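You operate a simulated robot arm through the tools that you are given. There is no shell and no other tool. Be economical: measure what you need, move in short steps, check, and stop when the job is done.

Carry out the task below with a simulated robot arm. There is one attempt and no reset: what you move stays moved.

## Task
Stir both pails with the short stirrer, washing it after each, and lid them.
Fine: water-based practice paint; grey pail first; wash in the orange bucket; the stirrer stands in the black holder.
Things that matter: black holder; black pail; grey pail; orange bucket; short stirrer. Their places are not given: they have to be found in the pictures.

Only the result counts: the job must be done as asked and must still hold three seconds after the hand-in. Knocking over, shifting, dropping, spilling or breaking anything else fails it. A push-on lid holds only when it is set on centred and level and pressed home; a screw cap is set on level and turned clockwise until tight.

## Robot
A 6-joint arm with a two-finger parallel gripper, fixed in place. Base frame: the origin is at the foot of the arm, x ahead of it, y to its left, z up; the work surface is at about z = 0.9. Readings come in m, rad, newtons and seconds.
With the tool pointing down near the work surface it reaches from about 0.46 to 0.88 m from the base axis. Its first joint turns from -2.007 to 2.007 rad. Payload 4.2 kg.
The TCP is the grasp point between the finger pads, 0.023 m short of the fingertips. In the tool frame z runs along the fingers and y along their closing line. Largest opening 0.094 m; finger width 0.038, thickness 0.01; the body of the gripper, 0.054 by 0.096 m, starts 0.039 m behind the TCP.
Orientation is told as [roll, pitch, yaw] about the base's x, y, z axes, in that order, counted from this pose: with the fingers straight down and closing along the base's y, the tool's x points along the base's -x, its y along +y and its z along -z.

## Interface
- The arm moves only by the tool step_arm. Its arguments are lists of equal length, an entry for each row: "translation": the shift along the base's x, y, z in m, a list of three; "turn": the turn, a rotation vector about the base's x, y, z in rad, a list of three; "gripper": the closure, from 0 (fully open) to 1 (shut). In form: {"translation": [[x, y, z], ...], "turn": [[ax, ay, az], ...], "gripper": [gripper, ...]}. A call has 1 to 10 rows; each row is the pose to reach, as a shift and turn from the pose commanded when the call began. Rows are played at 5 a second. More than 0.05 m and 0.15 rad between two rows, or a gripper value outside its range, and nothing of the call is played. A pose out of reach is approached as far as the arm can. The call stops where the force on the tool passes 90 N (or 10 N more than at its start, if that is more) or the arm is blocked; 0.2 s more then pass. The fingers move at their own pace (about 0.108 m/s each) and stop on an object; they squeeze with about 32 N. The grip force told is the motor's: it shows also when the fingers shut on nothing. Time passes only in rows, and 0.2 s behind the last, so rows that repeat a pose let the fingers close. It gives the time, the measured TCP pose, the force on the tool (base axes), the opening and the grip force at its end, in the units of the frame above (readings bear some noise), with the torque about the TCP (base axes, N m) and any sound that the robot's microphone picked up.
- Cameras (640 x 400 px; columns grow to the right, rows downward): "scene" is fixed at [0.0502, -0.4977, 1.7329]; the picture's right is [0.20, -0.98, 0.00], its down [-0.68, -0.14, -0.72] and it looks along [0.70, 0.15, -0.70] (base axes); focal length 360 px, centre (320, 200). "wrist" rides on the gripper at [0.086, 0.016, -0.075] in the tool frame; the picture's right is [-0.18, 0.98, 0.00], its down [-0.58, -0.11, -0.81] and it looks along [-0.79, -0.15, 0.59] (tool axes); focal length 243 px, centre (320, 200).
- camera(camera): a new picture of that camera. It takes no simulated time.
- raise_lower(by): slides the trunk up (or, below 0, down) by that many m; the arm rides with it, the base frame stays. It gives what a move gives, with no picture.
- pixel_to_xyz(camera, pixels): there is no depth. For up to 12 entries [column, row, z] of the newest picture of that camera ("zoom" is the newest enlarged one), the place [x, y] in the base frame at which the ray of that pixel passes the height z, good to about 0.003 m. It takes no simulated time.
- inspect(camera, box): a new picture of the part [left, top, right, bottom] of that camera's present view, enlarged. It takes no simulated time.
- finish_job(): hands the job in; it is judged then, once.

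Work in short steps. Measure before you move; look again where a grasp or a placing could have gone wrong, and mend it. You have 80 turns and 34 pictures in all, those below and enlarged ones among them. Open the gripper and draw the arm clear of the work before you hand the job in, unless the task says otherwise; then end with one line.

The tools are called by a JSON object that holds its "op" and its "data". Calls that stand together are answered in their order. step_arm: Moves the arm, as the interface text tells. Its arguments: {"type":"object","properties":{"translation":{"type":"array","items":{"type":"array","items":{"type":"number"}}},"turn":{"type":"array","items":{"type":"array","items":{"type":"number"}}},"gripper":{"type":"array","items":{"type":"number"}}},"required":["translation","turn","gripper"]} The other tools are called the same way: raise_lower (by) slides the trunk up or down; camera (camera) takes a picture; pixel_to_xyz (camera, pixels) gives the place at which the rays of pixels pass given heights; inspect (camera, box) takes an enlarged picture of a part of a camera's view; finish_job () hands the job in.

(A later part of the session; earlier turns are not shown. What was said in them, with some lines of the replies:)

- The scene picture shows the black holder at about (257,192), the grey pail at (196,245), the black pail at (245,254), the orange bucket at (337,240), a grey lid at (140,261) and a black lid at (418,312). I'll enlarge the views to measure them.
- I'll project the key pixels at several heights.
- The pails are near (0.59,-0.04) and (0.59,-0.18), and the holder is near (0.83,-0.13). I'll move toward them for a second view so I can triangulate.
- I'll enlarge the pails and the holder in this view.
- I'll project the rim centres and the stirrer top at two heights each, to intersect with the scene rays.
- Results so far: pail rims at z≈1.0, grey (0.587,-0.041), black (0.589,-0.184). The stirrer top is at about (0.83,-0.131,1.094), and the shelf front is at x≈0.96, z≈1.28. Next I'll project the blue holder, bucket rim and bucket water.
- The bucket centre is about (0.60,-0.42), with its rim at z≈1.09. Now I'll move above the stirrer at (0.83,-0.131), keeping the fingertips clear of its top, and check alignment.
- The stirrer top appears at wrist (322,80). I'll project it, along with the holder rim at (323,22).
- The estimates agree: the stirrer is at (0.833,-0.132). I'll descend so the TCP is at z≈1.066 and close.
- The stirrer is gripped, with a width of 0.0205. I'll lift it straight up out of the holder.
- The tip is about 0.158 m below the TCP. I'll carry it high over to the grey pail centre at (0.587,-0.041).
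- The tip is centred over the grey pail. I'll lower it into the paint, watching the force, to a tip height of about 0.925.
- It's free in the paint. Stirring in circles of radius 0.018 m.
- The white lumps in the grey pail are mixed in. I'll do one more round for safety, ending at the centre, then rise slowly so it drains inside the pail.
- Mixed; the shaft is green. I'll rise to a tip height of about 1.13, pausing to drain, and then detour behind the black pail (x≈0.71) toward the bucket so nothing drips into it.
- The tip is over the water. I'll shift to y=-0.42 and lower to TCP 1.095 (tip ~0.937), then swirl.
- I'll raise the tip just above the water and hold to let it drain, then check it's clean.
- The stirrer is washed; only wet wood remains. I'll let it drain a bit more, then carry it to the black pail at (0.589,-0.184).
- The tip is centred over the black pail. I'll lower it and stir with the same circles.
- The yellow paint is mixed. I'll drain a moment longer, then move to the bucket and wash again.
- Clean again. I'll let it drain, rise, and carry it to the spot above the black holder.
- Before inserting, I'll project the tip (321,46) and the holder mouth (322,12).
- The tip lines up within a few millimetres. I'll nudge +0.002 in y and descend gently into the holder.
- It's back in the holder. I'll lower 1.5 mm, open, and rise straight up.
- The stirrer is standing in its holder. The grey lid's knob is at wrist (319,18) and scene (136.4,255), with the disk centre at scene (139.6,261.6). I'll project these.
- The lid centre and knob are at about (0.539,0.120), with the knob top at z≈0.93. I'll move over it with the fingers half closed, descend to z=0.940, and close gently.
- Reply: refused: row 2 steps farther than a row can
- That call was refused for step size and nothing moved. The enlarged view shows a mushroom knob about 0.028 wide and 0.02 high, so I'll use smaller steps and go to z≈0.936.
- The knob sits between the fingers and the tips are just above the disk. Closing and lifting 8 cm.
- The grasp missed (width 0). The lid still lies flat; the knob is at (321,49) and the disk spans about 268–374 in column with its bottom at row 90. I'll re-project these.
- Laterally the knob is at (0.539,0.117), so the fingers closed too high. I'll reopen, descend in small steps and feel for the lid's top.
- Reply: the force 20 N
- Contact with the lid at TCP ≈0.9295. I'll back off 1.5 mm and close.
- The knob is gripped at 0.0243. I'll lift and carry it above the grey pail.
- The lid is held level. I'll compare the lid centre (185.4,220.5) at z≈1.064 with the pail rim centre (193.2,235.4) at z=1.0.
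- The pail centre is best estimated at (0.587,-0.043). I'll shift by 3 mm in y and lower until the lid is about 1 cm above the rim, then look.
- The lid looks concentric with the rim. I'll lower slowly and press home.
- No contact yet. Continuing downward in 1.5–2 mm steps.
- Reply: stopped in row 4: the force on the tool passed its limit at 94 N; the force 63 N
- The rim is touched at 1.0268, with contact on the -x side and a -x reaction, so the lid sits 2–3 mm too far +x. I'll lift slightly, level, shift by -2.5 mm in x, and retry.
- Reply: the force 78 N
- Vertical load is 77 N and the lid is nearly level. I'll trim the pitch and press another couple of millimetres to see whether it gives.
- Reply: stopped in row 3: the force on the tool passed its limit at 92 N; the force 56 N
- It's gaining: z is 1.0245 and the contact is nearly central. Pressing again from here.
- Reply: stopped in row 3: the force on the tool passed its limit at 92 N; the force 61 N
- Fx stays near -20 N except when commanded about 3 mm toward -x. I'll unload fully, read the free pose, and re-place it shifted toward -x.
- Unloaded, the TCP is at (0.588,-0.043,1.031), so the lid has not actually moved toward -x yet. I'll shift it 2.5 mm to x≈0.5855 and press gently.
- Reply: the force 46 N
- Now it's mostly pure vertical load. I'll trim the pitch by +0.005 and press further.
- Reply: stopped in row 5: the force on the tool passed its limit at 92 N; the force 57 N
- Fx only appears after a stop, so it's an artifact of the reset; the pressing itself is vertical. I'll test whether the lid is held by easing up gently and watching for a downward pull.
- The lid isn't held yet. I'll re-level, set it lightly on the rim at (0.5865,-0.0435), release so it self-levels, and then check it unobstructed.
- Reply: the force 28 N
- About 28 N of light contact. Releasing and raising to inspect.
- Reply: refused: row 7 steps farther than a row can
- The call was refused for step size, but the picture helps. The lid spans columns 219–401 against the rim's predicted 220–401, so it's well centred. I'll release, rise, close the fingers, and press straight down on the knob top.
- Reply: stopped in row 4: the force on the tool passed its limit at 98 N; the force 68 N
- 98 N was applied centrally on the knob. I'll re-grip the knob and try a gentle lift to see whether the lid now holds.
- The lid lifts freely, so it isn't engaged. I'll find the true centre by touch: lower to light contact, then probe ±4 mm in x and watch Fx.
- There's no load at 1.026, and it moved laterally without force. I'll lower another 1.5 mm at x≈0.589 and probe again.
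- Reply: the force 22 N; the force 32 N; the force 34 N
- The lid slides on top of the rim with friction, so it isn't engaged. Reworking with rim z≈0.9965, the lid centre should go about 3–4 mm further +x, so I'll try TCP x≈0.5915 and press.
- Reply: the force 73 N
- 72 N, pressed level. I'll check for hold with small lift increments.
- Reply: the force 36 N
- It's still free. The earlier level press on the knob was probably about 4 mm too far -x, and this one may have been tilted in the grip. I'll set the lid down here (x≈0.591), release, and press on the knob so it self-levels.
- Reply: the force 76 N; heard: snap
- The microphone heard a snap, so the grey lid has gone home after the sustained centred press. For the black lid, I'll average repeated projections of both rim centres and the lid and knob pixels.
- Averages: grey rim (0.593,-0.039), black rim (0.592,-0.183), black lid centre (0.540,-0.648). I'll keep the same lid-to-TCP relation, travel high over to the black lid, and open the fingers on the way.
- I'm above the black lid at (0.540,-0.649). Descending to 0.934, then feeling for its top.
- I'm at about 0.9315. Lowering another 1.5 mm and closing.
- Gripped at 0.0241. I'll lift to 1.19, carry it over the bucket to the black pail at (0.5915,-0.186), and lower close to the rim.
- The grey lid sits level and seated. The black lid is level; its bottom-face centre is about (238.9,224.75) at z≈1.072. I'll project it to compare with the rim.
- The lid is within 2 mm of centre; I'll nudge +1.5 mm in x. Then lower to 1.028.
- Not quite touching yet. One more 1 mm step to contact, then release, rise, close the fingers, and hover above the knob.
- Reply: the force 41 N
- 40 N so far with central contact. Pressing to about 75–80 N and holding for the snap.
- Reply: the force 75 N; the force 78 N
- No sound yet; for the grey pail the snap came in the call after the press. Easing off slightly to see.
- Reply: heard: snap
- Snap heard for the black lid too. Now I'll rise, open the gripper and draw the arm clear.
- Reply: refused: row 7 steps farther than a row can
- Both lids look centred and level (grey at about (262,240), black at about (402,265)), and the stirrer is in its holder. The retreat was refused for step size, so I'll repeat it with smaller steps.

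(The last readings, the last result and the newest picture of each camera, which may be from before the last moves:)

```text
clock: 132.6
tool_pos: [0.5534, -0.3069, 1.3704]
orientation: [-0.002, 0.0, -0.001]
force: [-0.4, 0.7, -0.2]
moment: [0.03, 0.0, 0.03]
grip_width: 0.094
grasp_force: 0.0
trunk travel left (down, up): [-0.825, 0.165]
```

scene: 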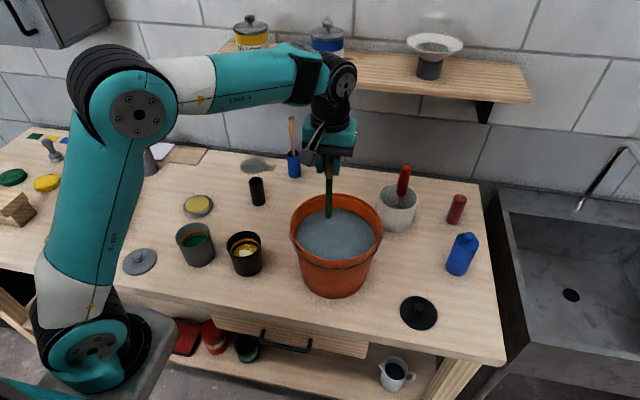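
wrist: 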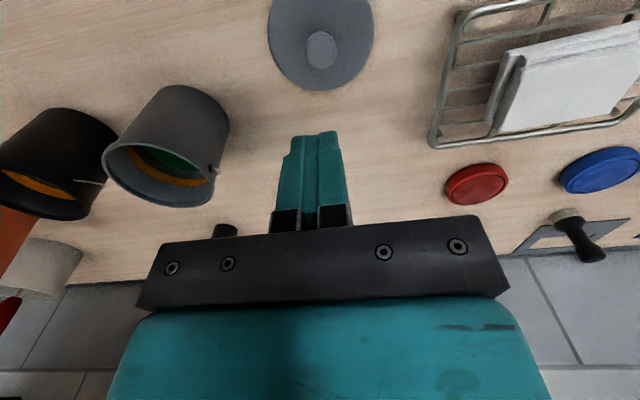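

The arm is clear, the gripper is open, and both lids have snapped on. Handing in.

{"op": "finish_job", "data": {}}

```text
The job is handed in.
```

I stirred the grey pail, then the black one, washing the short stirrer in the orange bucket after each and putting it back in the black holder; both lids are on with a snap heard for each, though I didn't pull-test either after its snap.
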